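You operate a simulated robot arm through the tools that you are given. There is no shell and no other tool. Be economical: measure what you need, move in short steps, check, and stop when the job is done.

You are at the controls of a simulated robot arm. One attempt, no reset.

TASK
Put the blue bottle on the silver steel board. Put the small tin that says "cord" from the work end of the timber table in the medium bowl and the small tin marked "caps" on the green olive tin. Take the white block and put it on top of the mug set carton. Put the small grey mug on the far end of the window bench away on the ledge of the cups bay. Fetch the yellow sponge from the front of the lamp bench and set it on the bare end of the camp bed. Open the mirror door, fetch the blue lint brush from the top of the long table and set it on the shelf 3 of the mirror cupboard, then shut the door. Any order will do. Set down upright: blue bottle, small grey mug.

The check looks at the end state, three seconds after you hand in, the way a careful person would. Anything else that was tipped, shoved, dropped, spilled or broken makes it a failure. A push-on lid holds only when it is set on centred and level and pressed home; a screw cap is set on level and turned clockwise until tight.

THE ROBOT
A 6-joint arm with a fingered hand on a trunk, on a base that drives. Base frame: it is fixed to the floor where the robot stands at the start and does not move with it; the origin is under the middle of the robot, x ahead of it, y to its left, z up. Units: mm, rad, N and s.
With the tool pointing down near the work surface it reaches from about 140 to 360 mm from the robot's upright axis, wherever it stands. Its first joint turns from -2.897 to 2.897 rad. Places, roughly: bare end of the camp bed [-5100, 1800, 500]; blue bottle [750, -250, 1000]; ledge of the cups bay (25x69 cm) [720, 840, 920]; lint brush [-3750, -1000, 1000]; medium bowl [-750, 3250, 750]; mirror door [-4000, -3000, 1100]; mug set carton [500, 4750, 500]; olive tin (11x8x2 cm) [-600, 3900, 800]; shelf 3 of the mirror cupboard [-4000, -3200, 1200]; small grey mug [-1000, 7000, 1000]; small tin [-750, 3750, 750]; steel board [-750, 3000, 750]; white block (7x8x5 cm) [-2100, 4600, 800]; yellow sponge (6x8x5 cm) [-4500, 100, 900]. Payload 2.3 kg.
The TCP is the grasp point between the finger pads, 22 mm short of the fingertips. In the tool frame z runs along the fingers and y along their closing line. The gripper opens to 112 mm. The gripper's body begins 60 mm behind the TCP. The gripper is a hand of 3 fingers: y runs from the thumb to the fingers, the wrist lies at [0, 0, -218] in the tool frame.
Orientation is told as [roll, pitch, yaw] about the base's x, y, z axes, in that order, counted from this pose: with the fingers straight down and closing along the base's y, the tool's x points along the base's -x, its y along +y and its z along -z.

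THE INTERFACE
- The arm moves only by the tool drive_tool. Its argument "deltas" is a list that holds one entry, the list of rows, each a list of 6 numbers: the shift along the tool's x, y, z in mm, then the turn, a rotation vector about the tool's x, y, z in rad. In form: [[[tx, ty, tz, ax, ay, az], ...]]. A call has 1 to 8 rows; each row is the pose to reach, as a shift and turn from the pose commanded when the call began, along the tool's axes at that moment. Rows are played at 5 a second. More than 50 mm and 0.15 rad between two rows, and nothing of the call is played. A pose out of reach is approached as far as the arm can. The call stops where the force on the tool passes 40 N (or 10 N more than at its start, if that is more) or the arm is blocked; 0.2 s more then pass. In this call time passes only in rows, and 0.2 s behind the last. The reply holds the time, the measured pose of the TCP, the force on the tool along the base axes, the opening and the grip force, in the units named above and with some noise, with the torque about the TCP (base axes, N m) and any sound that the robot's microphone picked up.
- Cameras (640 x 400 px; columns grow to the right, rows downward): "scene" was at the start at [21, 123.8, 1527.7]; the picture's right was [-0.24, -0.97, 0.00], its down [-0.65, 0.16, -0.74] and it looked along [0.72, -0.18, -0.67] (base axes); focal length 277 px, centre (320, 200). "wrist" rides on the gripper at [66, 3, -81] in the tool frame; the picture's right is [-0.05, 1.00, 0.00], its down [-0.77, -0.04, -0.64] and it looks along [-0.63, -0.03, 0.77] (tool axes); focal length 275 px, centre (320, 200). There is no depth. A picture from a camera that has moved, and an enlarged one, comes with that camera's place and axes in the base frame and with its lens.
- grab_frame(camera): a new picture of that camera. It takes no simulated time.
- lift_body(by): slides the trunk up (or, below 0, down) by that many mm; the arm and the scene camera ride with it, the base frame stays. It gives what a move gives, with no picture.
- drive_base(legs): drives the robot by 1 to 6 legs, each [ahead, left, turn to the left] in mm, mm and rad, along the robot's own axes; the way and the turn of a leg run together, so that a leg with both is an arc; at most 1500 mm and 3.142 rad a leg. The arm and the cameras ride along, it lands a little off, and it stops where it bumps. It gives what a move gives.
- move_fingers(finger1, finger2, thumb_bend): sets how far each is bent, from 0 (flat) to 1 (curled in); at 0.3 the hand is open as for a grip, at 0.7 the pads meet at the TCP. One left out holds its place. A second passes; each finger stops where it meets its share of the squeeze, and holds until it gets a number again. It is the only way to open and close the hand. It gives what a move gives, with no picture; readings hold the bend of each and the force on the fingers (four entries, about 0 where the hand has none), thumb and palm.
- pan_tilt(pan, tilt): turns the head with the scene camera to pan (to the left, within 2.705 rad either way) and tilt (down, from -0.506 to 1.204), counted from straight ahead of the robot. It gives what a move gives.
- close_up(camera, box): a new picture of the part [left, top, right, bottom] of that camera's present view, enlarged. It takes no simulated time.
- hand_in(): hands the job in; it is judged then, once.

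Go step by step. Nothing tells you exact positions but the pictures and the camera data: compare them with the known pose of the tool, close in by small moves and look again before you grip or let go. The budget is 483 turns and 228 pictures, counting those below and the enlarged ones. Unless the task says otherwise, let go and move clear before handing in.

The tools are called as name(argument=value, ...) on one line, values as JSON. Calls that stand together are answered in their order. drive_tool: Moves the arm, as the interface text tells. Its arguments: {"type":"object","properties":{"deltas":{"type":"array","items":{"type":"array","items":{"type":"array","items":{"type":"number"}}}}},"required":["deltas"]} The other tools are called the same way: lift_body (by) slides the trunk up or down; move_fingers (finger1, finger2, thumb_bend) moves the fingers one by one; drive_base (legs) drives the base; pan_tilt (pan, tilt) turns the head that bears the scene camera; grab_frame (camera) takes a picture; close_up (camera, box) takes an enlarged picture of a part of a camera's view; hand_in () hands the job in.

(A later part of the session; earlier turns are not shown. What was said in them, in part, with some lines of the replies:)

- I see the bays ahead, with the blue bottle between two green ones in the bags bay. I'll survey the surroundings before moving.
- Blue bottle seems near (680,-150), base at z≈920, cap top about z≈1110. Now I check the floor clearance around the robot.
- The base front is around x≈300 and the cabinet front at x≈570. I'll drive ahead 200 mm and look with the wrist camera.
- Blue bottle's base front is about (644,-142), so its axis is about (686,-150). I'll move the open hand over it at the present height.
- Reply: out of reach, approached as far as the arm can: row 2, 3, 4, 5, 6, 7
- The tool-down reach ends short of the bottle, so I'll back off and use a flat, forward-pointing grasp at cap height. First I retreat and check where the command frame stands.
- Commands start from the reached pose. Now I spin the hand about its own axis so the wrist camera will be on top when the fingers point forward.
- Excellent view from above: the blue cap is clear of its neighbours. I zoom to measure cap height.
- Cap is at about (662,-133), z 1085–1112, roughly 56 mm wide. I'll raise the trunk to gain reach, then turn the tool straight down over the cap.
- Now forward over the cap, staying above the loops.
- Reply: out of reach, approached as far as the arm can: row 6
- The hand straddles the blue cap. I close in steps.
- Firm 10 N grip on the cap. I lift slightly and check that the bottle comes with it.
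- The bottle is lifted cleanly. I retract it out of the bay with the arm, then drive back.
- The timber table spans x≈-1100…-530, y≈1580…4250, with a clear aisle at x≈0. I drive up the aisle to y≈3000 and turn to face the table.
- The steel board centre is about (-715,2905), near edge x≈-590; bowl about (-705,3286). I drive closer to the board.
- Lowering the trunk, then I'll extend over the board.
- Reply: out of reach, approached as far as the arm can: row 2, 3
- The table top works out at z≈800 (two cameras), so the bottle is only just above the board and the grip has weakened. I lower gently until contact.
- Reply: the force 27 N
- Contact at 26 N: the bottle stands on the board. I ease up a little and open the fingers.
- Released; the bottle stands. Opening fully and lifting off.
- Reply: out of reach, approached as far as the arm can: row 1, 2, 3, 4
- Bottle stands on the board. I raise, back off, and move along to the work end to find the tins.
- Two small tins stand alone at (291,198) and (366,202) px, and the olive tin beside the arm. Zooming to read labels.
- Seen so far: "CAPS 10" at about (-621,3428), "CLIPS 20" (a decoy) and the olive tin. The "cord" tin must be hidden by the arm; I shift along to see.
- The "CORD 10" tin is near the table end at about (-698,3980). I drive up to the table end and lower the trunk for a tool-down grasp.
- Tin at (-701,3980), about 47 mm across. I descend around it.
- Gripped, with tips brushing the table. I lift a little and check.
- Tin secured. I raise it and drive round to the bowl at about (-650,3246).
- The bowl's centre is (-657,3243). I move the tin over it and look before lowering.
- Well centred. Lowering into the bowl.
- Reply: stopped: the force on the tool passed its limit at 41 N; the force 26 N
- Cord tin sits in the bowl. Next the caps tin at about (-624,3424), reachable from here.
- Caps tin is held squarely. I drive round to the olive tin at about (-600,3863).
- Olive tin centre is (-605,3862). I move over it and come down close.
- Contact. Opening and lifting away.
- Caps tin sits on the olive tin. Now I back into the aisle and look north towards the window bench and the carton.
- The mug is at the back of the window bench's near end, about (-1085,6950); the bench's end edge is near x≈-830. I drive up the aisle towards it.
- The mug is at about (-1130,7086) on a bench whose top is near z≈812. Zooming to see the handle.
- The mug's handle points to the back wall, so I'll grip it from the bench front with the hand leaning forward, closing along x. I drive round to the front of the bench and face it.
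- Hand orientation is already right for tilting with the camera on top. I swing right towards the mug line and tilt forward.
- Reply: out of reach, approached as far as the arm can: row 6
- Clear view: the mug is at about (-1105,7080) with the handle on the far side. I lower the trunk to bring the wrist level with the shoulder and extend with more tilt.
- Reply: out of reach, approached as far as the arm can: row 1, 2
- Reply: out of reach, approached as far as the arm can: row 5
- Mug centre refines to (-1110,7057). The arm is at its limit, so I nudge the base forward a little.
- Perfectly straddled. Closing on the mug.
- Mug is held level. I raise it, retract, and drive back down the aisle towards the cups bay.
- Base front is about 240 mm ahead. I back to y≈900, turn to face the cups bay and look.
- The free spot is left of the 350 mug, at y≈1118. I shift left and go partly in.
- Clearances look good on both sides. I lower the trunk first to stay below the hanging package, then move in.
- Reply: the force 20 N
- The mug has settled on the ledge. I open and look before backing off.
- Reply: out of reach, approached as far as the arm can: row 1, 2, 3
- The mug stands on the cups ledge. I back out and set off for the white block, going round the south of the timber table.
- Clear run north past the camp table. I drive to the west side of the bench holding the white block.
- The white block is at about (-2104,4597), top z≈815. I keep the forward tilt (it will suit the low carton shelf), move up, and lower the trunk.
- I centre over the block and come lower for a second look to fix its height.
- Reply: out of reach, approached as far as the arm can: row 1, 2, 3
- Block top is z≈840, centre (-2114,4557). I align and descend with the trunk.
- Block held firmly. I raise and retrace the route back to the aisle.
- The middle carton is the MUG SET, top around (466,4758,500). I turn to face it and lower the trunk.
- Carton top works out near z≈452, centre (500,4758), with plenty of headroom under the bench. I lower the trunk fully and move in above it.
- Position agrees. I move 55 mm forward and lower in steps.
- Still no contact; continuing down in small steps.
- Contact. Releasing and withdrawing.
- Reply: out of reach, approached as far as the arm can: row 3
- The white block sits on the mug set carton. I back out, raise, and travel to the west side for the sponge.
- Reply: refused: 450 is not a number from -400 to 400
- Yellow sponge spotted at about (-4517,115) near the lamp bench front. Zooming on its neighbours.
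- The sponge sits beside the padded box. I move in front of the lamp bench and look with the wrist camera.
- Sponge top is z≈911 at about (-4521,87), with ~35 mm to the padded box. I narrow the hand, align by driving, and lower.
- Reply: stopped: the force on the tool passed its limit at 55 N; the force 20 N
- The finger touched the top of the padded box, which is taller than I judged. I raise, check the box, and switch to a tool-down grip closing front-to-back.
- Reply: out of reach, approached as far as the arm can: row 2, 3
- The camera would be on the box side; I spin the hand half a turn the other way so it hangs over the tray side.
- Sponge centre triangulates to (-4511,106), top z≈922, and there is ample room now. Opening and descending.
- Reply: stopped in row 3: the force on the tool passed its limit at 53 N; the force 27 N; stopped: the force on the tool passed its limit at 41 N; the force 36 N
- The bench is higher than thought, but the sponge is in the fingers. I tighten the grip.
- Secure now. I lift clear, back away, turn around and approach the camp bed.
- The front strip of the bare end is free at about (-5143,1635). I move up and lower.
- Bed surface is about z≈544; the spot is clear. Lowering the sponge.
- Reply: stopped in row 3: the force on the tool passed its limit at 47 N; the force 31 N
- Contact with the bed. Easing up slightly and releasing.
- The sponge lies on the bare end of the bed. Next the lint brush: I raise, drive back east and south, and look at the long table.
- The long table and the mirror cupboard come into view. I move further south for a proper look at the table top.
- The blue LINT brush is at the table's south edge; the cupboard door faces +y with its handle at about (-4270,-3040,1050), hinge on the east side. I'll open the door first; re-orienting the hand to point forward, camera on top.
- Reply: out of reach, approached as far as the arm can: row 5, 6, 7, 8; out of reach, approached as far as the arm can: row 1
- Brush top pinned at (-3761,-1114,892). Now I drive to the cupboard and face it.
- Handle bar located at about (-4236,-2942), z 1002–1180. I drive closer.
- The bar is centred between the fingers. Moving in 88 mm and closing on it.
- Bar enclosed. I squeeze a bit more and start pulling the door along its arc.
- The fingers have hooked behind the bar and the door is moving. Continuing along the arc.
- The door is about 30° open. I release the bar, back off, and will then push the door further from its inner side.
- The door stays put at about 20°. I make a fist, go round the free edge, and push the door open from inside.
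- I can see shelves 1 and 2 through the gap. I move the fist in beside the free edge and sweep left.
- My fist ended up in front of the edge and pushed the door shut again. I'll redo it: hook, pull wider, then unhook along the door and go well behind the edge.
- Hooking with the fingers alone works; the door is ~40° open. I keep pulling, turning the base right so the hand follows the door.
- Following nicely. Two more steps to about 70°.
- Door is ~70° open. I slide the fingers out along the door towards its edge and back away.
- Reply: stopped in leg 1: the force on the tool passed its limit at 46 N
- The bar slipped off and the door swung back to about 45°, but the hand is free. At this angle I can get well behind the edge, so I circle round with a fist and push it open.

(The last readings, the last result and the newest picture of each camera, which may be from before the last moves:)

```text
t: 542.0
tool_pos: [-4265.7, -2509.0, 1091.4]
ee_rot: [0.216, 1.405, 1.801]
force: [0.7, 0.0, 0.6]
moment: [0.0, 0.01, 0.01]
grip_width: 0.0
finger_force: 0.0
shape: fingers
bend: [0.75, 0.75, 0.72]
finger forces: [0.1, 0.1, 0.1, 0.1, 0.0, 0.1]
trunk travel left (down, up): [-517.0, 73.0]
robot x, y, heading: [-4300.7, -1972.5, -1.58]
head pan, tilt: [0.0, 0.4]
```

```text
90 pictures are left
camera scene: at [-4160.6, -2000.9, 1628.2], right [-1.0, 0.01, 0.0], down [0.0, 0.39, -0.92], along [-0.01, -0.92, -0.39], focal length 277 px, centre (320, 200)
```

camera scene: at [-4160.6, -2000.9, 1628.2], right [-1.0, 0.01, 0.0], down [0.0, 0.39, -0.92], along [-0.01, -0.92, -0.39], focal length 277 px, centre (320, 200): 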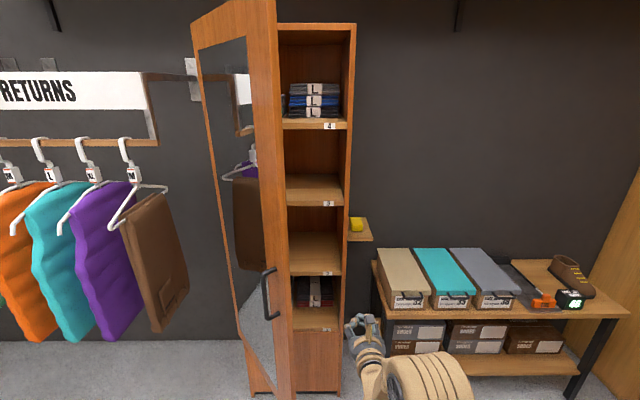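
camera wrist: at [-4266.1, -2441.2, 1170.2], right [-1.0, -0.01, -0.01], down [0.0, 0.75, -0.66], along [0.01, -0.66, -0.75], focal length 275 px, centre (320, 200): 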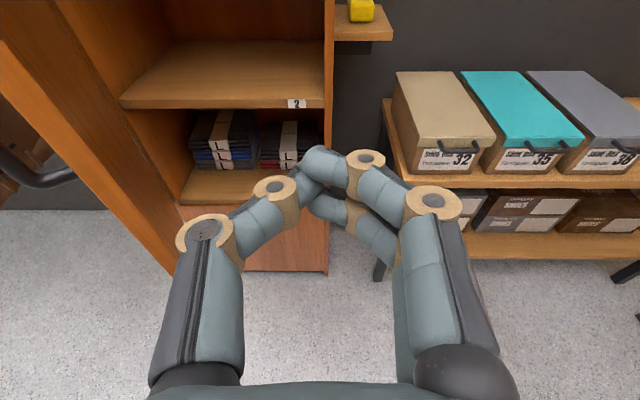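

The door is near 56° open already, and shelves 1–4 are labelled; shelf 3's front edge is at z≈1185. I push the door a bit wider from inside.

drive_base(legs=[[290, 0, 0.01], [0, 130, 0], [0, 110, 0]])

grab_frame(camera="wrist")

grab_frame(camera="scene")

```text
t: 545.7
tool_pos: [-4020.2, -2796.8, 1090.2]
ee_rot: [0.225, 1.404, 1.822]
force: [0.8, -0.7, 0.3]
moment: [-0.02, 0.02, -0.04]
grip_width: 0.0
finger_force: 0.1
shape: fingers
bend: [0.75, 0.75, 0.72]
finger forces: [0.0, 0.0, 0.0, 0.0, 0.0, 0.0]
trunk travel left (down, up): [-517.0, 73.0]
robot x, y, heading: [-4067.8, -2253.7, -1.57]
head pan, tilt: [0.0, 0.4]
```

```text
89 pictures are left
camera wrist: at [-4022.6, -2727.8, 1169.4], right [-1.0, -0.02, -0.01], down [-0.01, 0.75, -0.66], along [0.02, -0.66, -0.75], focal length 275 px, centre (320, 200)
```

wrist: 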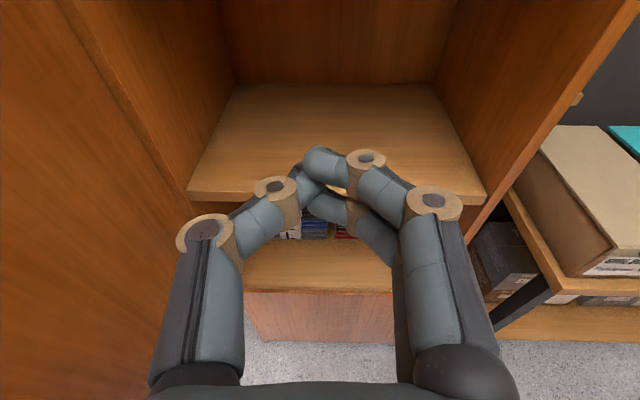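

```text
88 pictures are left
camera scene: at [-3922.9, -2286.7, 1627.9], right [-1.0, 0.0, 0.0], down [0.0, 0.39, -0.92], along [0.0, -0.92, -0.39], focal length 277 px, centre (320, 200)
```

scene: 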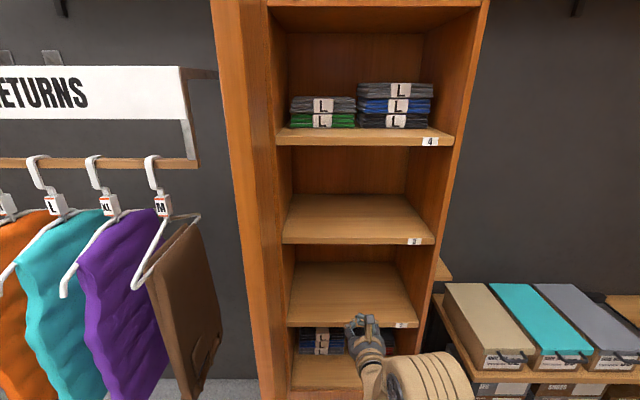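

The door is wide open and shelf 3 is clear. Now I retreat, turn round the safe way and go for the brush.

drive_base(legs=[[0, -50, 0], [-330, 0, 0], [0, 0, -3.14], [0, -390, 0]])

drive_tool(deltas=[[[0, 0, 0, 0, -0.1, 0], [0, 0, 0, 0, -0.2, 0], [0, 0, 0, 0, -0.3, 0], [0, 0, 0, 0, -0.4, 0]]])

move_fingers(finger1=0.35, finger2=0.35, thumb_bend=0.35)

grab_frame(camera="wrist")

```text
t: 557.8
tool_pos: [-3773.6, -1382.3, 1091.4]
ee_rot: [0.215, 1.406, -1.327]
force: [-0.5, -0.1, 0.1]
moment: [0.01, 0.01, -0.02]
grip_width: 0.0
finger_force: 0.1
shape: fingers
bend: [0.75, 0.75, 0.72]
finger forces: [0.1, 0.0, 0.1, 0.0, 0.0, 0.0]
trunk travel left (down, up): [-517.0, 73.0]
robot x, y, heading: [-3725.1, -1919.5, 1.579]
head pan, tilt: [0.0, 0.4]
```

```text
t: 558.8
tool_pos: [-3774.8, -1380.9, 1092.3]
ee_rot: [0.066, 1.007, -1.479]
force: [0.0, -0.3, 0.2]
moment: [-0.02, 0.0, -0.01]
grip_width: 0.1
finger_force: 0.1
shape: fingers
bend: [0.75, 0.75, 0.72]
finger forces: [0.1, 0.0, 0.0, 0.1, 0.0, 0.0]
trunk travel left (down, up): [-517.0, 73.0]
robot x, y, heading: [-3728.8, -1920.1, 1.574]
head pan, tilt: [0.0, 0.4]
```

```text
t: 559.8
tool_pos: [-3773.7, -1382.0, 1092.1]
ee_rot: [0.066, 1.007, -1.48]
force: [-0.4, 0.1, 0.3]
moment: [-0.01, 0.0, -0.01]
grip_width: 97.5
finger_force: 0.0
shape: fingers
bend: [0.35, 0.35, 0.35]
finger forces: [0.0, 0.1, 0.1, 0.0, 0.1, 0.0]
trunk travel left (down, up): [-517.0, 73.0]
robot x, y, heading: [-3724.4, -1924.1, 1.578]
head pan, tilt: [0.0, 0.4]
```

```text
87 pictures are left
camera wrist: at [-3773.5, -1415.3, 1190.3], right [1.0, 0.01, 0.0], down [0.01, -0.95, -0.31], along [-0.01, 0.31, -0.95], focal length 275 px, centre (320, 200)
```

wrist: 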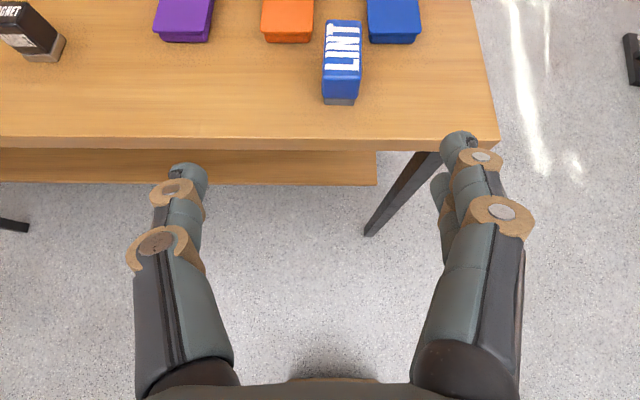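

The brush is at x≈-3749, y -1150…-1043, with case ends flanking its far third. I approach its near half.

drive_base(legs=[[215, -25, -0.005]])

move_fingers(finger1=0.41, finger2=0.41, thumb_bend=0.41)

lift_body(by=-140)

grab_frame(camera="wrist")

```text
t: 561.4
tool_pos: [-3747.2, -1167.0, 1090.6]
ee_rot: [0.067, 1.007, -1.484]
force: [0.2, 0.3, 0.1]
moment: [-0.02, -0.04, -0.02]
grip_width: 97.6
finger_force: 0.0
shape: fingers
bend: [0.35, 0.35, 0.35]
finger forces: [0.0, 0.1, 0.0, 0.0, 0.0, 0.0]
trunk travel left (down, up): [-517.0, 73.0]
robot x, y, heading: [-3701.8, -1706.8, 1.574]
head pan, tilt: [0.0, 0.4]
```

```text
t: 562.4
tool_pos: [-3748.3, -1167.8, 1091.4]
ee_rot: [0.066, 1.007, -1.486]
force: [0.4, 0.2, -0.2]
moment: [0.04, 0.02, 0.01]
grip_width: 81.3
finger_force: 0.0
shape: fingers
bend: [0.41, 0.41, 0.41]
finger forces: [0.0, 0.1, 0.1, 0.1, 0.0, 0.0]
trunk travel left (down, up): [-517.0, 73.0]
robot x, y, heading: [-3701.9, -1707.2, 1.576]
head pan, tilt: [0.0, 0.4]
```

```text
t: 564.1
tool_pos: [-3748.6, -1168.2, 951.3]
ee_rot: [0.065, 1.007, -1.485]
force: [-0.1, 0.6, -0.2]
moment: [0.0, -0.05, -0.02]
grip_width: 81.5
finger_force: 0.0
shape: fingers
bend: [0.41, 0.41, 0.41]
finger forces: [0.1, 0.0, 0.0, 0.0, 0.1, 0.1]
trunk travel left (down, up): [-377.0, 213.0]
robot x, y, heading: [-3702.6, -1712.3, 1.577]
head pan, tilt: [0.0, 0.4]
```

```text
86 pictures are left
camera wrist: at [-3747.6, -1201.3, 1050.4], right [1.0, 0.0, 0.0], down [0.0, -0.95, -0.31], along [-0.01, 0.31, -0.95], focal length 275 px, centre (320, 200)
```

wrist: 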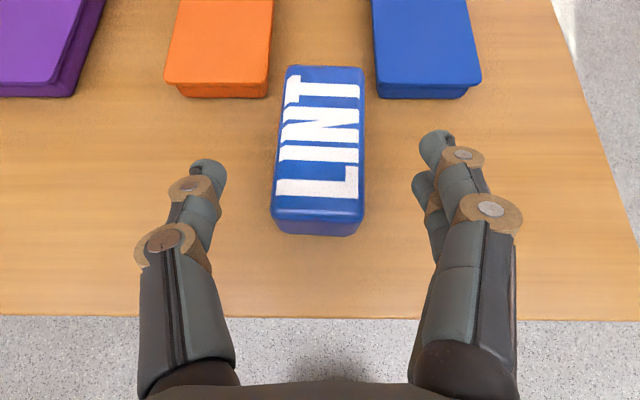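

Brush top is z≈909, table ≈855. Moving 50 mm in and down.

drive_base(legs=[[50, 0, 0]])

lift_body(by=-57)

grab_frame(camera="wrist")

```text
t: 565.0
tool_pos: [-3747.9, -1116.1, 951.1]
ee_rot: [0.066, 1.007, -1.483]
force: [-0.8, 0.7, 0.6]
moment: [-0.01, 0.02, -0.02]
grip_width: 81.5
finger_force: 0.0
shape: fingers
bend: [0.41, 0.41, 0.41]
finger forces: [0.0, 0.1, 0.0, 0.0, 0.1, 0.0]
trunk travel left (down, up): [-377.0, 213.0]
robot x, y, heading: [-3703.0, -1654.7, 1.581]
head pan, tilt: [0.0, 0.4]
```

```text
t: 566.0
tool_pos: [-3749.1, -1118.2, 895.4]
ee_rot: [0.066, 1.011, -1.483]
force: [-0.8, 1.2, 12.7]
moment: [-0.56, 0.21, -0.05]
grip_width: 81.6
finger_force: 6.2
shape: fingers
bend: [0.41, 0.41, 0.41]
finger forces: [0.0, 2.8, 0.1, 0.0, 9.6, 0.1]
trunk travel left (down, up): [-320.0, 270.0]
robot x, y, heading: [-3701.0, -1660.0, 1.571]
head pan, tilt: [0.0, 0.4]
```

```text
85 pictures are left
camera wrist: at [-3748.4, -1151.9, 994.8], right [1.0, 0.01, 0.0], down [0.0, -0.95, -0.32], along [-0.01, 0.32, -0.95], focal length 275 px, centre (320, 200)
```

wrist: 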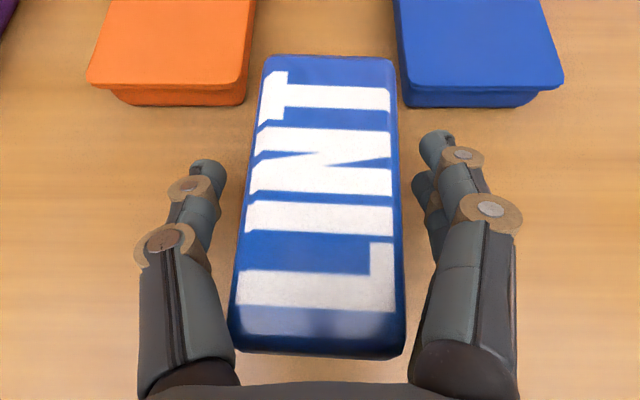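

Fingertips touch the table; I raise 5 mm and close.

lift_body(by=6)

move_fingers(finger1=0.66, finger2=0.66, thumb_bend=0.66)

lift_body(by=25)

grab_frame(camera="wrist")

```text
t: 566.5
tool_pos: [-3749.0, -1117.4, 899.6]
ee_rot: [0.066, 1.007, -1.483]
force: [0.7, 0.6, 0.9]
moment: [0.02, 0.0, -0.01]
grip_width: 81.8
finger_force: 0.0
shape: fingers
bend: [0.41, 0.41, 0.41]
finger forces: [0.0, 0.0, 0.1, 0.1, 0.0, 0.0]
trunk travel left (down, up): [-326.0, 264.0]
robot x, y, heading: [-3703.0, -1657.7, 1.574]
head pan, tilt: [0.0, 0.4]
```

```text
t: 567.5
tool_pos: [-3749.3, -1118.7, 900.7]
ee_rot: [0.066, 1.007, -1.485]
force: [0.1, -0.9, 0.7]
moment: [0.01, 0.0, 0.04]
grip_width: 45.8
finger_force: 13.8
shape: fingers
bend: [0.55, 0.55, 0.59]
finger forces: [7.1, 7.2, 0.1, 0.0, 14.5, 0.0]
trunk travel left (down, up): [-326.0, 264.0]
robot x, y, heading: [-3702.6, -1655.8, 1.572]
head pan, tilt: [0.0, 0.4]
```

```text
t: 568.2
tool_pos: [-3747.5, -1118.3, 926.2]
ee_rot: [0.067, 1.008, -1.483]
force: [-0.7, 0.8, -1.1]
moment: [0.02, 0.02, -0.01]
grip_width: 45.5
finger_force: 14.0
shape: fingers
bend: [0.55, 0.55, 0.59]
finger forces: [7.1, 6.9, 0.0, 0.1, 14.1, 0.1]
trunk travel left (down, up): [-351.0, 239.0]
robot x, y, heading: [-3706.4, -1655.9, 1.575]
head pan, tilt: [0.0, 0.4]
```

```text
84 pictures are left
camera wrist: at [-3748.4, -1151.0, 1024.3], right [1.0, 0.01, 0.0], down [0.0, -0.95, -0.31], along [-0.01, 0.31, -0.95], focal length 275 px, centre (320, 200)
```

wrist: 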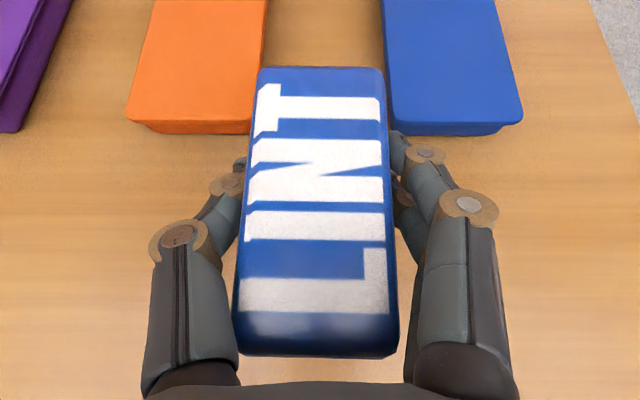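

Brush held. I raise fully, back off, and turn round towards the cupboard.

lift_body(by=235)

drive_base(legs=[[-300, 0, 0], [0, 433, 0], [0, 0, 3.138]])

grab_frame(camera="scene")

grab_frame(camera="wrist")

```text
t: 570.7
tool_pos: [-3749.0, -1117.4, 1160.0]
ee_rot: [0.067, 1.007, -1.483]
force: [0.6, 0.3, -0.3]
moment: [0.0, -0.01, -0.02]
grip_width: 45.7
finger_force: 14.1
shape: fingers
bend: [0.55, 0.55, 0.59]
finger forces: [7.1, 6.8, 0.1, 0.0, 14.1, 0.0]
trunk travel left (down, up): [-586.0, 4.0]
robot x, y, heading: [-3702.5, -1657.1, 1.576]
head pan, tilt: [0.0, 0.4]
```

```text
t: 582.3
tool_pos: [-4093.6, -2500.2, 1160.4]
ee_rot: [0.066, 1.007, 1.64]
force: [-0.7, 0.9, -0.4]
moment: [0.01, 0.05, -0.03]
grip_width: 45.4
finger_force: 13.8
shape: fingers
bend: [0.55, 0.55, 0.59]
finger forces: [7.0, 6.8, 0.0, 0.1, 13.7, 0.0]
trunk travel left (down, up): [-586.0, 4.0]
robot x, y, heading: [-4129.7, -1957.5, -1.584]
head pan, tilt: [0.0, 0.4]
```

```text
83 pictures are left
camera scene: at [-3988.0, -1991.5, 1697.2], right [-1.0, 0.01, 0.0], down [0.01, 0.39, -0.92], along [-0.01, -0.92, -0.39], focal length 277 px, centre (320, 200)
```

scene: 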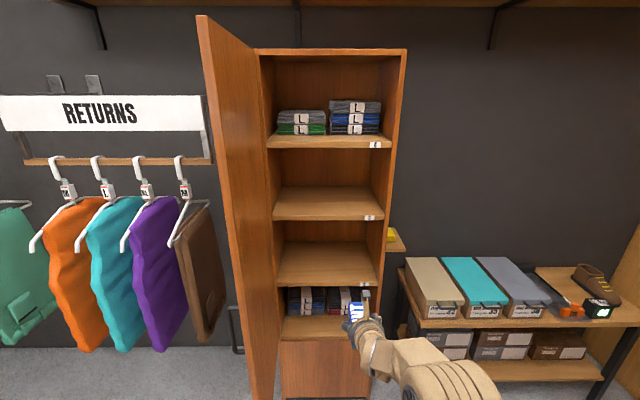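

```text
82 pictures are left
camera wrist: at [-4093.1, -2467.6, 1259.3], right [-1.0, 0.01, 0.0], down [0.01, 0.95, -0.31], along [0.0, -0.31, -0.95], focal length 275 px, centre (320, 200)
```

wrist: 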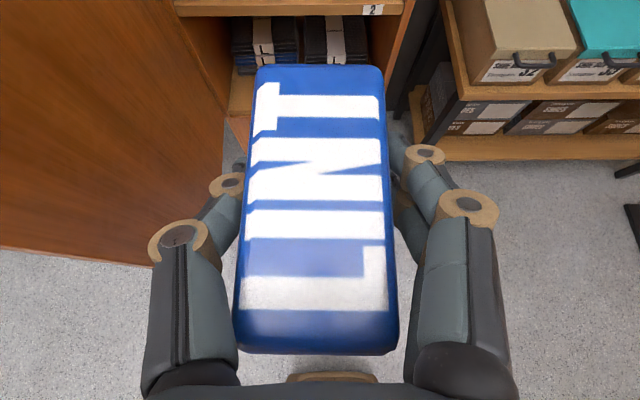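

Shelf 3's surface is about z≈1200. I raise the hand with the arm and move towards the shelf.

drive_tool(deltas=[[[30, 0, -19, 0, 0, 0], [60, 0, -38, 0, 0, 0], [93, 0, -59, 0, 0, 0]]])

drive_base(legs=[[400, 0, 0.013]])

grab_frame(camera="wrist")

grab_frame(camera="scene")

```text
t: 583.1
tool_pos: [-4090.8, -2499.1, 1273.1]
ee_rot: [0.084, 1.01, 1.656]
force: [-0.3, -0.4, -1.2]
moment: [-0.01, 0.03, -0.03]
grip_width: 44.9
finger_force: 13.8
shape: fingers
bend: [0.55, 0.56, 0.59]
finger forces: [6.9, 6.6, 0.0, 0.1, 13.5, 0.0]
trunk travel left (down, up): [-586.0, 4.0]
robot x, y, heading: [-4128.2, -1961.4, -1.586]
head pan, tilt: [0.0, 0.4]
```

```text
t: 585.6
tool_pos: [-4087.1, -2900.4, 1270.1]
ee_rot: [0.066, 1.007, 1.652]
force: [0.1, 0.0, -1.0]
moment: [0.02, -0.01, 0.03]
grip_width: 45.0
finger_force: 13.2
shape: fingers
bend: [0.55, 0.56, 0.59]
finger forces: [6.9, 6.5, 0.0, 0.0, 13.5, 0.0]
trunk travel left (down, up): [-586.0, 4.0]
robot x, y, heading: [-4133.1, -2362.7, -1.576]
head pan, tilt: [0.0, 0.4]
```

```text
81 pictures are left
camera wrist: at [-4087.2, -2867.2, 1369.4], right [-1.0, 0.0, 0.0], down [0.0, 0.95, -0.31], along [0.0, -0.31, -0.95], focal length 275 px, centre (320, 200)
```

wrist: 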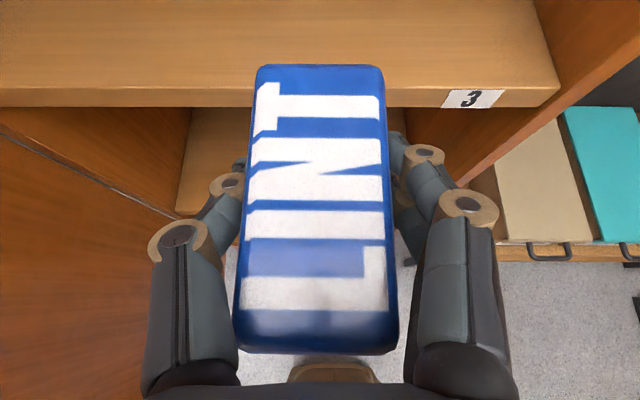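

```text
80 pictures are left
camera scene: at [-3990.6, -2390.0, 1697.2], right [-1.0, 0.0, 0.0], down [0.0, 0.39, -0.92], along [0.0, -0.92, -0.39], focal length 277 px, centre (320, 200)
```

scene: 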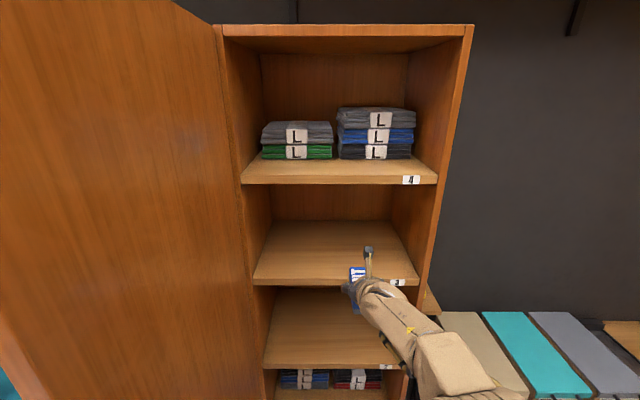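

Shelf label "3" confirmed; its top is z≈1200 with its front edge at y≈-3010. I drive in over it.

drive_base(legs=[[110, 0, 0], [100, 0, 0]])

grab_frame(camera="wrist")

grab_frame(camera="scene")

```text
t: 587.5
tool_pos: [-4085.6, -3109.2, 1269.5]
ee_rot: [0.065, 1.006, 1.653]
force: [-0.4, 0.2, -1.5]
moment: [-0.05, 0.02, 0.0]
grip_width: 45.1
finger_force: 13.8
shape: fingers
bend: [0.55, 0.56, 0.59]
finger forces: [7.0, 6.6, 0.0, 0.0, 13.5, 0.0]
trunk travel left (down, up): [-586.0, 4.0]
robot x, y, heading: [-4130.7, -2569.9, -1.573]
head pan, tilt: [0.0, 0.4]
```

```text
79 pictures are left
camera wrist: at [-4086.6, -3077.7, 1369.4], right [-1.0, 0.0, 0.0], down [0.0, 0.95, -0.31], along [0.0, -0.31, -0.95], focal length 275 px, centre (320, 200)
```

wrist: 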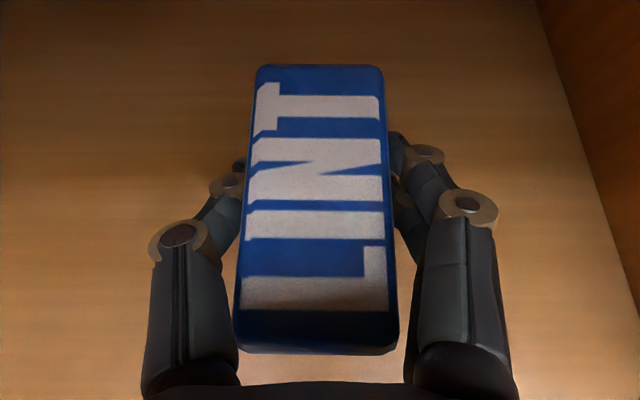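

```text
78 pictures are left
camera scene: at [-3990.7, -2600.4, 1697.2], right [-1.0, 0.0, 0.0], down [0.0, 0.39, -0.92], along [0.0, -0.92, -0.39], focal length 277 px, centre (320, 200)
```

scene: 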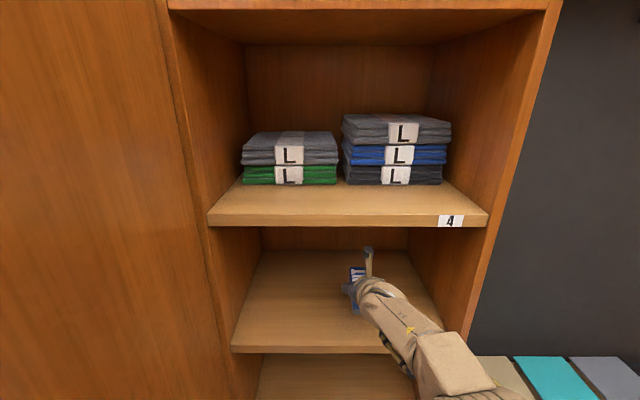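

lift_body(by=-20)

lift_body(by=-4)

lift_body(by=-4)

```text
t: 588.2
tool_pos: [-4086.6, -3110.1, 1250.7]
ee_rot: [0.064, 1.006, 1.655]
force: [-0.4, -0.6, -0.7]
moment: [-0.01, -0.01, -0.02]
grip_width: 45.1
finger_force: 13.9
shape: fingers
bend: [0.55, 0.56, 0.59]
finger forces: [6.8, 6.6, 0.1, 0.0, 13.5, 0.1]
trunk travel left (down, up): [-566.0, 24.0]
robot x, y, heading: [-4131.9, -2567.1, -1.574]
head pan, tilt: [0.0, 0.4]
```

```text
t: 588.7
tool_pos: [-4086.4, -3109.2, 1246.5]
ee_rot: [0.067, 1.006, 1.655]
force: [0.7, 0.0, -1.0]
moment: [0.0, 0.0, 0.0]
grip_width: 45.1
finger_force: 13.6
shape: fingers
bend: [0.55, 0.56, 0.59]
finger forces: [7.0, 6.6, 0.0, 0.0, 13.5, 0.0]
trunk travel left (down, up): [-562.0, 28.0]
robot x, y, heading: [-4128.8, -2569.1, -1.569]
head pan, tilt: [0.0, 0.4]
```

```text
t: 589.2
tool_pos: [-4086.6, -3110.1, 1242.9]
ee_rot: [0.067, 1.007, 1.655]
force: [0.1, -0.3, -1.7]
moment: [0.0, 0.01, 0.04]
grip_width: 45.2
finger_force: 13.8
shape: fingers
bend: [0.55, 0.56, 0.59]
finger forces: [6.9, 6.6, 0.0, 0.1, 13.5, 0.1]
trunk travel left (down, up): [-558.0, 32.0]
robot x, y, heading: [-4127.9, -2573.0, -1.57]
head pan, tilt: [0.0, 0.4]
```

lift_body(by=-3)

lift_body(by=-3)

lift_body(by=-3)

```text
t: 589.8
tool_pos: [-4086.7, -3110.0, 1240.3]
ee_rot: [0.065, 1.01, 1.653]
force: [-0.1, -2.3, 4.0]
moment: [0.13, 0.01, -0.05]
grip_width: 45.3
finger_force: 14.5
shape: fingers
bend: [0.55, 0.56, 0.59]
finger forces: [6.9, 7.7, 0.1, 0.0, 14.7, 0.1]
trunk travel left (down, up): [-555.0, 35.0]
robot x, y, heading: [-4126.7, -2570.4, -1.567]
head pan, tilt: [0.0, 0.4]
```

```text
t: 590.3
tool_pos: [-4084.8, -3109.4, 1238.7]
ee_rot: [0.064, 1.011, 1.654]
force: [-0.7, -6.4, 19.6]
moment: [0.16, -0.12, -0.04]
grip_width: 45.1
finger_force: 17.1
shape: fingers
bend: [0.55, 0.56, 0.59]
finger forces: [6.8, 9.3, 0.0, 0.0, 18.1, 0.0]
trunk travel left (down, up): [-552.0, 38.0]
robot x, y, heading: [-4133.7, -2571.6, -1.571]
head pan, tilt: [0.0, 0.4]
```

```text
t: 590.9
tool_pos: [-4087.1, -3109.2, 1237.5]
ee_rot: [0.063, 1.019, 1.652]
force: [0.1, -1.2, 11.3]
moment: [0.23, -0.08, -0.09]
grip_width: 45.1
finger_force: 19.2
shape: fingers
bend: [0.55, 0.56, 0.59]
finger forces: [7.2, 11.6, 0.0, 0.0, 20.5, 0.0]
trunk travel left (down, up): [-549.0, 41.0]
robot x, y, heading: [-4128.4, -2571.7, -1.565]
head pan, tilt: [0.0, 0.4]
stopped: the force on the tool passed its limit at 40 N (the readings are from after the stop); the commanded pose is now the measured one
```

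Resting on the shelf. Easing off, releasing and withdrawing along the tool axis.

lift_body(by=4)

move_fingers(finger1=0.46, finger2=0.46, thumb_bend=0.46)

lift_body(by=6)

move_fingers(finger1=0.38, finger2=0.38, thumb_bend=0.38)

lift_body(by=28)

grab_frame(camera="wrist")

```text
t: 591.5
tool_pos: [-4085.1, -3110.2, 1239.6]
ee_rot: [0.064, 1.011, 1.65]
force: [1.2, -0.7, -1.2]
moment: [-0.01, 0.02, -0.04]
grip_width: 45.2
finger_force: 17.0
shape: fingers
bend: [0.55, 0.56, 0.59]
finger forces: [6.8, 9.8, 0.1, 0.0, 17.0, 0.0]
trunk travel left (down, up): [-553.0, 37.0]
robot x, y, heading: [-4131.2, -2570.6, -1.57]
head pan, tilt: [0.0, 0.4]
```

```text
t: 592.5
tool_pos: [-4086.0, -3111.1, 1239.1]
ee_rot: [0.063, 1.012, 1.651]
force: [0.5, 0.7, -0.6]
moment: [-0.01, -0.02, 0.01]
grip_width: 66.0
finger_force: 0.0
shape: fingers
bend: [0.46, 0.46, 0.46]
finger forces: [0.0, 0.5, 0.0, 0.1, 0.3, 0.0]
trunk travel left (down, up): [-553.0, 37.0]
robot x, y, heading: [-4131.6, -2571.7, -1.572]
head pan, tilt: [0.0, 0.4]
```

```text
t: 593.0
tool_pos: [-4085.5, -3110.7, 1246.6]
ee_rot: [0.063, 1.015, 1.651]
force: [0.4, -0.5, 0.6]
moment: [0.02, -0.02, 0.0]
grip_width: 66.1
finger_force: 0.0
shape: fingers
bend: [0.46, 0.46, 0.46]
finger forces: [0.1, 0.0, 0.0, 0.0, 0.0, 0.0]
trunk travel left (down, up): [-559.0, 31.0]
robot x, y, heading: [-4134.2, -2568.9, -1.568]
head pan, tilt: [0.0, 0.4]
```

```text
t: 594.0
tool_pos: [-4085.5, -3109.6, 1246.3]
ee_rot: [0.062, 1.013, 1.65]
force: [0.6, -1.4, 0.5]
moment: [0.0, -0.01, 0.04]
grip_width: 88.6
finger_force: 0.0
shape: fingers
bend: [0.38, 0.38, 0.38]
finger forces: [0.0, 0.1, 0.0, 0.0, 0.0, 0.0]
trunk travel left (down, up): [-559.0, 31.0]
robot x, y, heading: [-4133.6, -2569.9, -1.57]
head pan, tilt: [0.0, 0.4]
```

```text
t: 594.7
tool_pos: [-4087.1, -3108.6, 1275.0]
ee_rot: [0.063, 1.013, 1.65]
force: [-0.2, 0.4, 0.3]
moment: [-0.01, 0.01, -0.01]
grip_width: 88.5
finger_force: 0.1
shape: fingers
bend: [0.38, 0.38, 0.38]
finger forces: [0.0, 0.0, 0.1, 0.0, 0.0, 0.1]
trunk travel left (down, up): [-587.0, 3.0]
robot x, y, heading: [-4132.4, -2569.2, -1.569]
head pan, tilt: [0.0, 0.4]
```

```text
77 pictures are left
camera wrist: at [-4086.5, -3077.5, 1373.1], right [-1.0, 0.0, -0.01], down [0.0, 0.95, -0.32], along [0.01, -0.32, -0.95], focal length 275 px, centre (320, 200)
```

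wrist: 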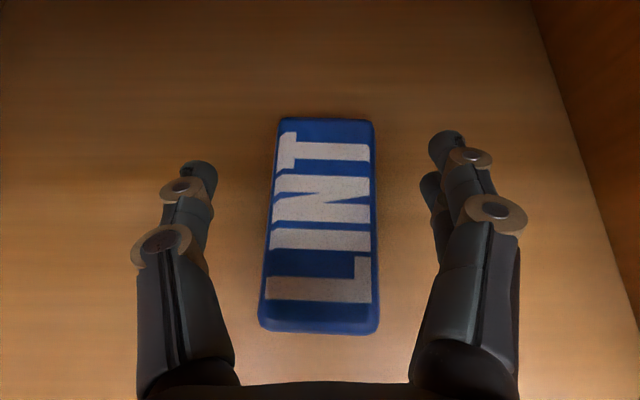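

Brush rests on shelf 3. I back straight out, then go round to the outer side of the door with a fist at handle height.

drive_base(legs=[[-330, 0, 0], [-320, 0, 0], [0, 510, 0]])

move_fingers(finger1=0.75, finger2=0.75, thumb_bend=0.75)

lift_body(by=-180)

pan_tilt(pan=0.0, tilt=0.6)

grab_frame(camera="scene")

grab_frame(camera="wrist")

```text
t: 601.2
tool_pos: [-3563.6, -2464.6, 1274.6]
ee_rot: [0.063, 1.015, 1.665]
force: [-0.1, 0.7, -0.5]
moment: [-0.01, 0.0, 0.0]
grip_width: 88.9
finger_force: 0.0
shape: fingers
bend: [0.38, 0.38, 0.38]
finger forces: [0.0, 0.0, 0.1, 0.0, 0.0, 0.0]
trunk travel left (down, up): [-587.0, 3.0]
robot x, y, heading: [-3613.4, -1924.9, -1.557]
head pan, tilt: [0.0, 0.4]
```

```text
t: 602.2
tool_pos: [-3561.6, -2464.0, 1275.4]
ee_rot: [0.063, 1.014, 1.663]
force: [-0.3, 0.6, -0.1]
moment: [0.01, -0.02, 0.01]
grip_width: 0.0
finger_force: 0.1
shape: fingers
bend: [0.74, 0.74, 0.73]
finger forces: [0.0, 0.0, 0.1, 0.0, 0.1, 0.1]
trunk travel left (down, up): [-587.0, 3.0]
robot x, y, heading: [-3612.9, -1925.8, -1.563]
head pan, tilt: [0.0, 0.4]
```

```text
t: 604.2
tool_pos: [-3562.5, -2465.3, 1094.7]
ee_rot: [0.063, 1.014, 1.665]
force: [-0.5, -0.9, 0.2]
moment: [-0.02, -0.01, -0.01]
grip_width: 0.1
finger_force: 0.0
shape: fingers
bend: [0.74, 0.74, 0.73]
finger forces: [0.1, 0.0, 0.0, 0.1, 0.0, 0.0]
trunk travel left (down, up): [-407.0, 183.0]
robot x, y, heading: [-3614.0, -1922.8, -1.558]
head pan, tilt: [0.0, 0.4]
```

```text
t: 605.0
tool_pos: [-3563.0, -2464.7, 1094.0]
ee_rot: [0.063, 1.015, 1.665]
force: [0.3, 1.0, -0.2]
moment: [0.04, -0.01, 0.01]
grip_width: 0.1
finger_force: 0.0
shape: fingers
bend: [0.74, 0.74, 0.73]
finger forces: [0.0, 0.0, 0.0, 0.0, 0.0, 0.1]
trunk travel left (down, up): [-407.0, 183.0]
robot x, y, heading: [-3616.9, -1923.7, -1.56]
head pan, tilt: [0.0, 0.6]
```

```text
76 pictures are left
camera scene: at [-3474.3, -1948.7, 1500.4], right [-1.0, -0.01, 0.0], down [-0.01, 0.56, -0.83], along [0.01, -0.83, -0.56], focal length 277 px, centre (320, 200)
```

scene: 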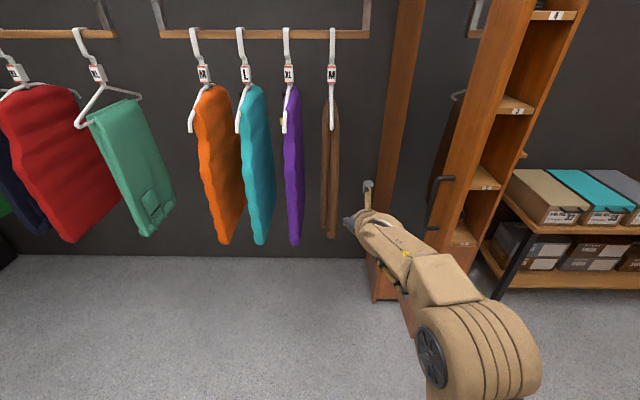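

```text
75 pictures are left
camera wrist: at [-3564.1, -2431.5, 1193.1], right [-1.0, -0.01, -0.01], down [-0.01, 0.95, -0.32], along [0.01, -0.32, -0.95], focal length 275 px, centre (320, 200)
```

wrist: 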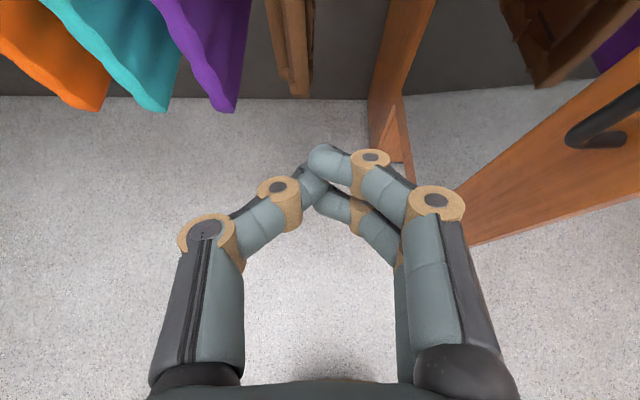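

Handle is at about (-3785,-2560), garments stay clear at y<-2650. I move in slightly and sweep right against the door.

drive_base(legs=[[75, 0, -0.01], [0, -150, 0], [0, -130, 0]])

grab_frame(camera="wrist")

```text
t: 607.9
tool_pos: [-3845.7, -2538.7, 1094.1]
ee_rot: [0.062, 1.014, 1.656]
force: [-0.3, 0.1, -0.4]
moment: [0.02, 0.02, 0.03]
grip_width: 0.0
finger_force: 0.2
shape: fingers
bend: [0.74, 0.74, 0.73]
finger forces: [0.1, 0.1, 0.0, 0.0, 0.0, 0.0]
trunk travel left (down, up): [-407.0, 183.0]
robot x, y, heading: [-3892.7, -2003.5, -1.57]
head pan, tilt: [0.0, 0.6]
```

```text
74 pictures are left
camera wrist: at [-3845.7, -2506.5, 1193.2], right [-1.0, -0.01, -0.01], down [-0.01, 0.95, -0.32], along [0.01, -0.32, -0.95], focal length 275 px, centre (320, 200)
```

wrist: 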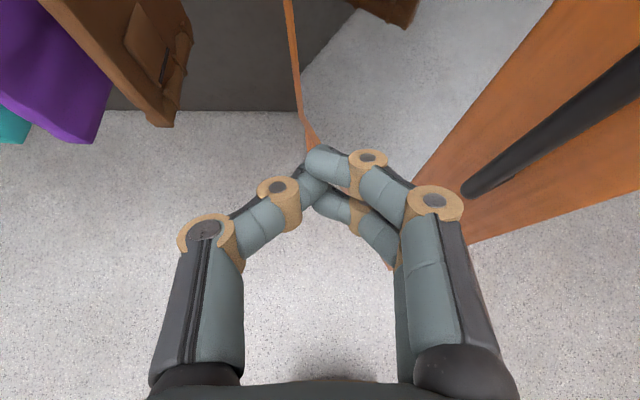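

drive_base(legs=[[0, -120, 0], [0, -110, 0]])

grab_frame(camera="wrist")

grab_frame(camera="scene")

```text
t: 609.9
tool_pos: [-4076.8, -2540.5, 1095.0]
ee_rot: [0.062, 1.014, 1.652]
force: [-0.3, 0.2, -0.5]
moment: [-0.01, -0.02, -0.01]
grip_width: 0.0
finger_force: 0.1
shape: fingers
bend: [0.74, 0.74, 0.73]
finger forces: [0.1, 0.1, 0.0, 0.0, 0.1, 0.0]
trunk travel left (down, up): [-407.0, 183.0]
robot x, y, heading: [-4123.6, -1998.2, -1.571]
head pan, tilt: [0.0, 0.6]
```

```text
73 pictures are left
camera wrist: at [-4078.0, -2507.8, 1193.2], right [-1.0, -0.01, -0.01], down [0.0, 0.95, -0.32], along [0.01, -0.32, -0.95], focal length 275 px, centre (320, 200)
```

wrist: 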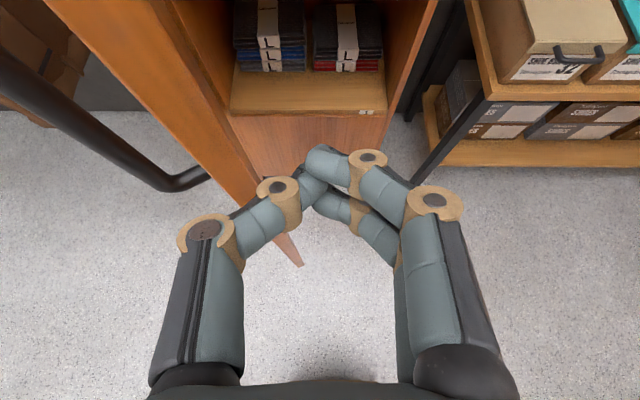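

```text
72 pictures are left
camera scene: at [-3984.2, -2025.8, 1500.5], right [-1.0, 0.0, 0.0], down [0.0, 0.56, -0.83], along [0.0, -0.83, -0.56], focal length 277 px, centre (320, 200)
```

scene: 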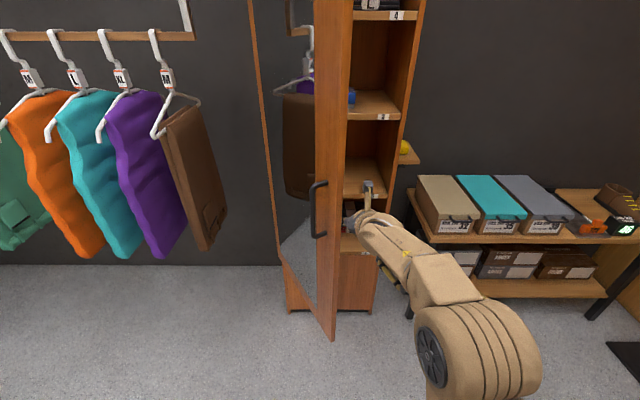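

The door slipped to my left at ~60°. I go back to its outer side and push it shut along the handle's arc.

drive_base(legs=[[-110, 0, 0], [0, 200, 0], [120, 0, 0]])

grab_frame(camera="wrist")

```text
t: 613.1
tool_pos: [-3870.4, -2549.2, 1093.9]
ee_rot: [0.062, 1.015, 1.659]
force: [0.1, 0.1, -0.4]
moment: [0.0, 0.0, 0.02]
grip_width: 0.0
finger_force: 0.0
shape: fingers
bend: [0.74, 0.74, 0.73]
finger forces: [0.1, 0.1, 0.0, 0.0, 0.1, 0.0]
trunk travel left (down, up): [-407.0, 183.0]
robot x, y, heading: [-3920.7, -2007.4, -1.567]
head pan, tilt: [0.0, 0.6]
```

```text
71 pictures are left
camera wrist: at [-3871.4, -2515.3, 1192.6], right [-1.0, -0.01, -0.01], down [-0.01, 0.95, -0.32], along [0.01, -0.32, -0.95], focal length 275 px, centre (320, 200)
```

wrist: 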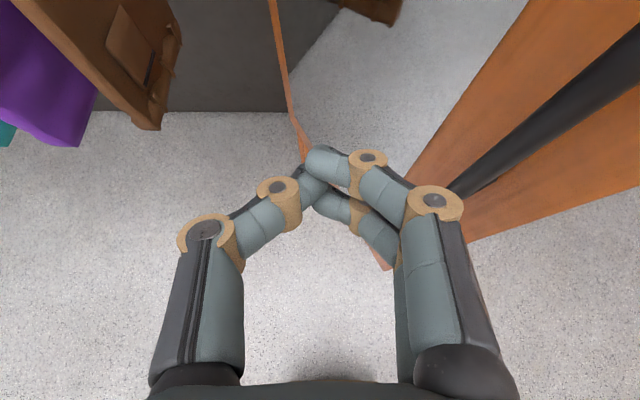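

drive_base(legs=[[58, -100, 0], [44, -71, 0], [52, -63, 0], [62, -55, 0]])

grab_frame(camera="wrist")

```text
t: 616.4
tool_pos: [-4160.5, -2764.7, 1095.2]
ee_rot: [0.062, 1.013, 1.657]
force: [-0.2, -0.1, 0.8]
moment: [0.03, 0.0, 0.04]
grip_width: 0.1
finger_force: 0.0
shape: fingers
bend: [0.74, 0.74, 0.73]
finger forces: [0.0, 0.0, 0.0, 0.0, 0.0, 0.1]
trunk travel left (down, up): [-407.0, 183.0]
robot x, y, heading: [-4211.3, -2223.7, -1.565]
head pan, tilt: [0.0, 0.6]
```

```text
70 pictures are left
camera wrist: at [-4160.3, -2731.1, 1192.8], right [-1.0, -0.01, -0.01], down [-0.01, 0.95, -0.32], along [0.01, -0.32, -0.95], focal length 275 px, centre (320, 200)
```

wrist: 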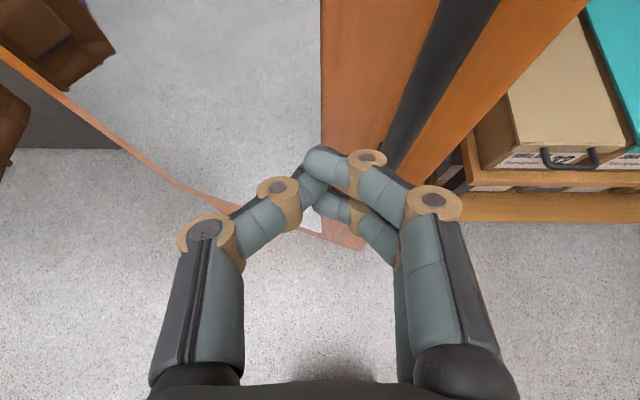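

Door is closing with the hand on its outer side. Continuing to the end.

drive_base(legs=[[70, -45, 0], [72, -34, 0]])

grab_frame(camera="wrist")

grab_frame(camera="scene")

```text
t: 618.1
tool_pos: [-4237.7, -2905.6, 1093.2]
ee_rot: [0.062, 1.015, 1.658]
force: [0.5, -0.4, 0.2]
moment: [-0.04, 0.03, 0.04]
grip_width: 0.1
finger_force: 0.1
shape: fingers
bend: [0.75, 0.74, 0.73]
finger forces: [0.0, 0.1, 0.1, 0.1, 0.0, 0.0]
trunk travel left (down, up): [-407.0, 183.0]
robot x, y, heading: [-4288.7, -2368.2, -1.562]
head pan, tilt: [0.0, 0.6]
```

```text
69 pictures are left
camera wrist: at [-4239.0, -2873.1, 1192.8], right [-1.0, -0.01, -0.01], down [-0.01, 0.95, -0.32], along [0.01, -0.32, -0.95], focal length 275 px, centre (320, 200)
```

wrist: 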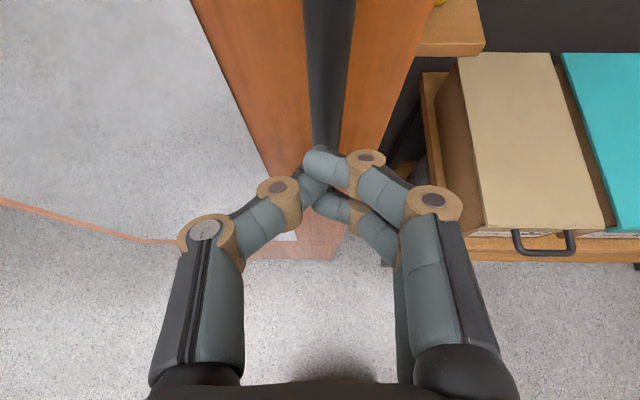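

```text
68 pictures are left
camera scene: at [-4146.4, -2391.1, 1500.4], right [-1.0, -0.01, 0.0], down [0.0, 0.57, -0.82], along [0.01, -0.82, -0.57], focal length 277 px, centre (320, 200)
```

scene: 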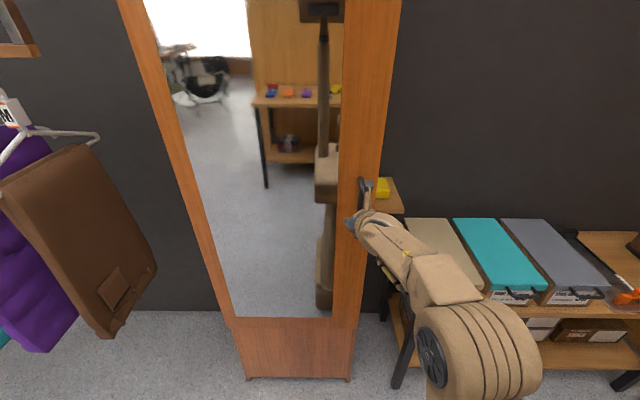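

Almost shut; a gentle final push.

drive_base(legs=[[15, 0, 0], [10, 0, 0], [10, 0, 0]])

grab_frame(camera="wrist")

```text
t: 619.6
tool_pos: [-4236.9, -2926.2, 1096.9]
ee_rot: [0.069, 1.017, 1.665]
force: [3.0, 30.5, 5.9]
moment: [-0.22, -0.06, 0.01]
grip_width: 0.0
finger_force: 16.6
shape: fingers
bend: [0.8, 0.74, 0.75]
finger forces: [32.8, 0.0, 0.1, 0.0, 0.0, 0.1]
trunk travel left (down, up): [-407.0, 183.0]
robot x, y, heading: [-4287.2, -2396.3, -1.559]
head pan, tilt: [0.0, 0.6]
stopped in leg 3: the force on the tool passed its limit at 50 N (the readings are from after the stop); the commanded pose is now the measured one
```

```text
67 pictures are left
camera wrist: at [-4236.8, -2893.4, 1195.5], right [-1.0, -0.01, 0.0], down [-0.01, 0.95, -0.32], along [0.01, -0.32, -0.95], focal length 275 px, centre (320, 200)
```

wrist: 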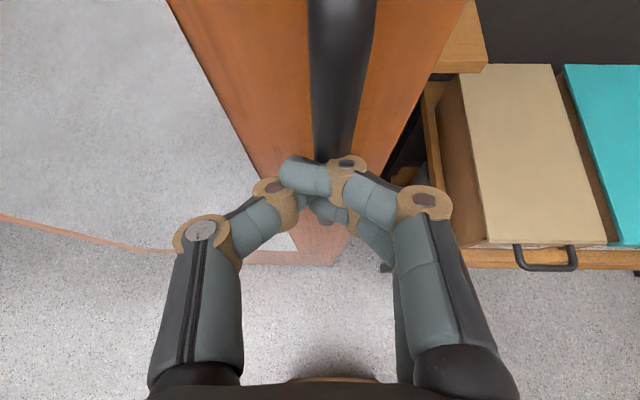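

Firm resistance: the door is against its stop. I back away and verify it is shut.

drive_base(legs=[[-100, 0, 0], [-300, 0, 0], [0, -300, 0]])

pan_tilt(pan=0.15, tilt=0.4)

grab_frame(camera="scene")

close_up(camera="scene", box=[130, 0, 290, 360])

```text
t: 624.0
tool_pos: [-4546.0, -2541.0, 1092.9]
ee_rot: [0.067, 1.007, 1.66]
force: [-0.1, -0.2, 0.4]
moment: [-0.03, 0.03, 0.02]
grip_width: 0.0
finger_force: 0.0
shape: fingers
bend: [0.77, 0.74, 0.73]
finger forces: [0.0, 0.0, 0.0, 0.0, 0.0, 0.0]
trunk travel left (down, up): [-407.0, 183.0]
robot x, y, heading: [-4592.7, -2005.2, -1.566]
head pan, tilt: [0.0, 0.6]
```

```text
t: 624.8
tool_pos: [-4545.6, -2541.9, 1093.4]
ee_rot: [0.068, 1.005, 1.659]
force: [0.3, 0.2, -0.4]
moment: [0.03, 0.02, 0.0]
grip_width: 0.0
finger_force: 0.1
shape: fingers
bend: [0.77, 0.74, 0.73]
finger forces: [0.0, 0.1, 0.0, 0.1, 0.0, 0.1]
trunk travel left (down, up): [-407.0, 183.0]
robot x, y, heading: [-4598.2, -2004.4, -1.561]
head pan, tilt: [0.15, 0.4]
```

```text
66 pictures are left
camera scene: at [-4439.3, -2031.0, 1518.5], right [-0.99, -0.16, 0.0], down [-0.06, 0.39, -0.92], along [0.14, -0.91, -0.39], focal length 277 px, centre (320, 200)
```

scene: 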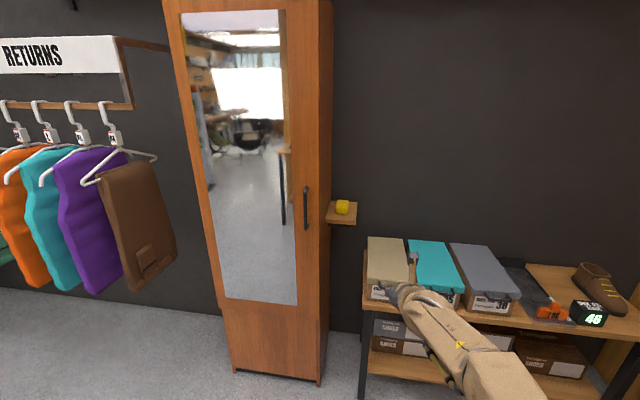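

```text
1.11 times, centred on (210, 180) of scene
camera zoom: at [-4439.3, -2031.0, 1518.5], right [-0.99, -0.16, 0.0], down [-0.06, 0.39, -0.92], along [0.14, -0.91, -0.39], focal length 308 px, centre (442, 222)
```

zoom: 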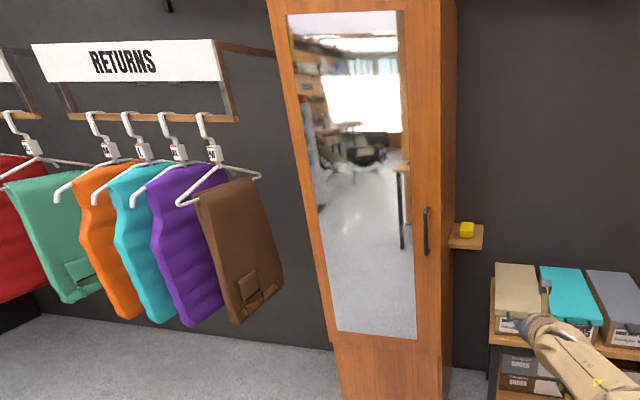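

close_up(camera="scene", box=[270, 0, 350, 90])

close_up(camera="scene", box=[280, 260, 350, 390])

```text
4.44 times, centred on (310, 45) of scene
camera zoom: at [-4439.3, -2031.0, 1518.5], right [-0.99, -0.16, 0.0], down [-0.06, 0.39, -0.92], along [0.14, -0.91, -0.39], focal length 1230 px, centre (364, 889)
```

zoom: 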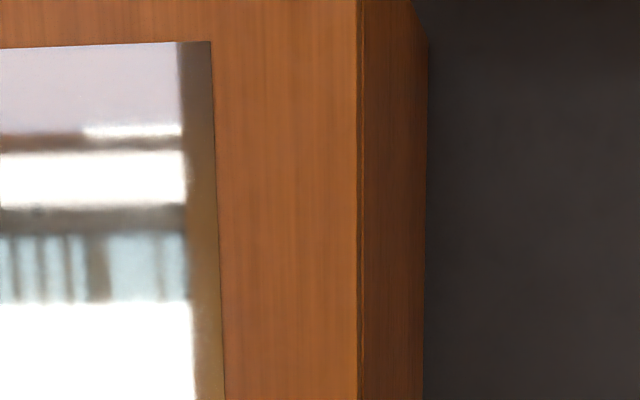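

```text
3.08 times, centred on (315, 325) of scene
camera zoom: at [-4439.3, -2031.0, 1518.5], right [-0.99, -0.16, 0.0], down [-0.06, 0.39, -0.92], along [0.14, -0.91, -0.39], focal length 852 px, centre (335, -185)
```

zoom: 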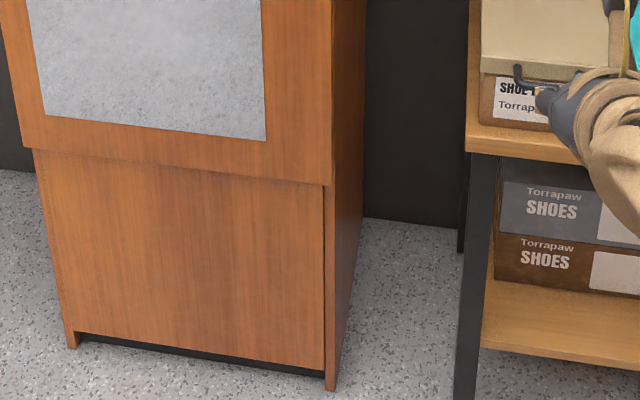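

Everything checks out: the door is flush, all items are placed and the hand is clear. Handing in.

hand_in()

```text
The job is handed in.
```

All seven placements are done, the mirror door is shut again, and the job is handed in; I don't have the result of the check.

While picking up the sponge, a finger pressed down on the lid of the padded box beside it at about 55 N. The box looked undisturbed in the later pictures.
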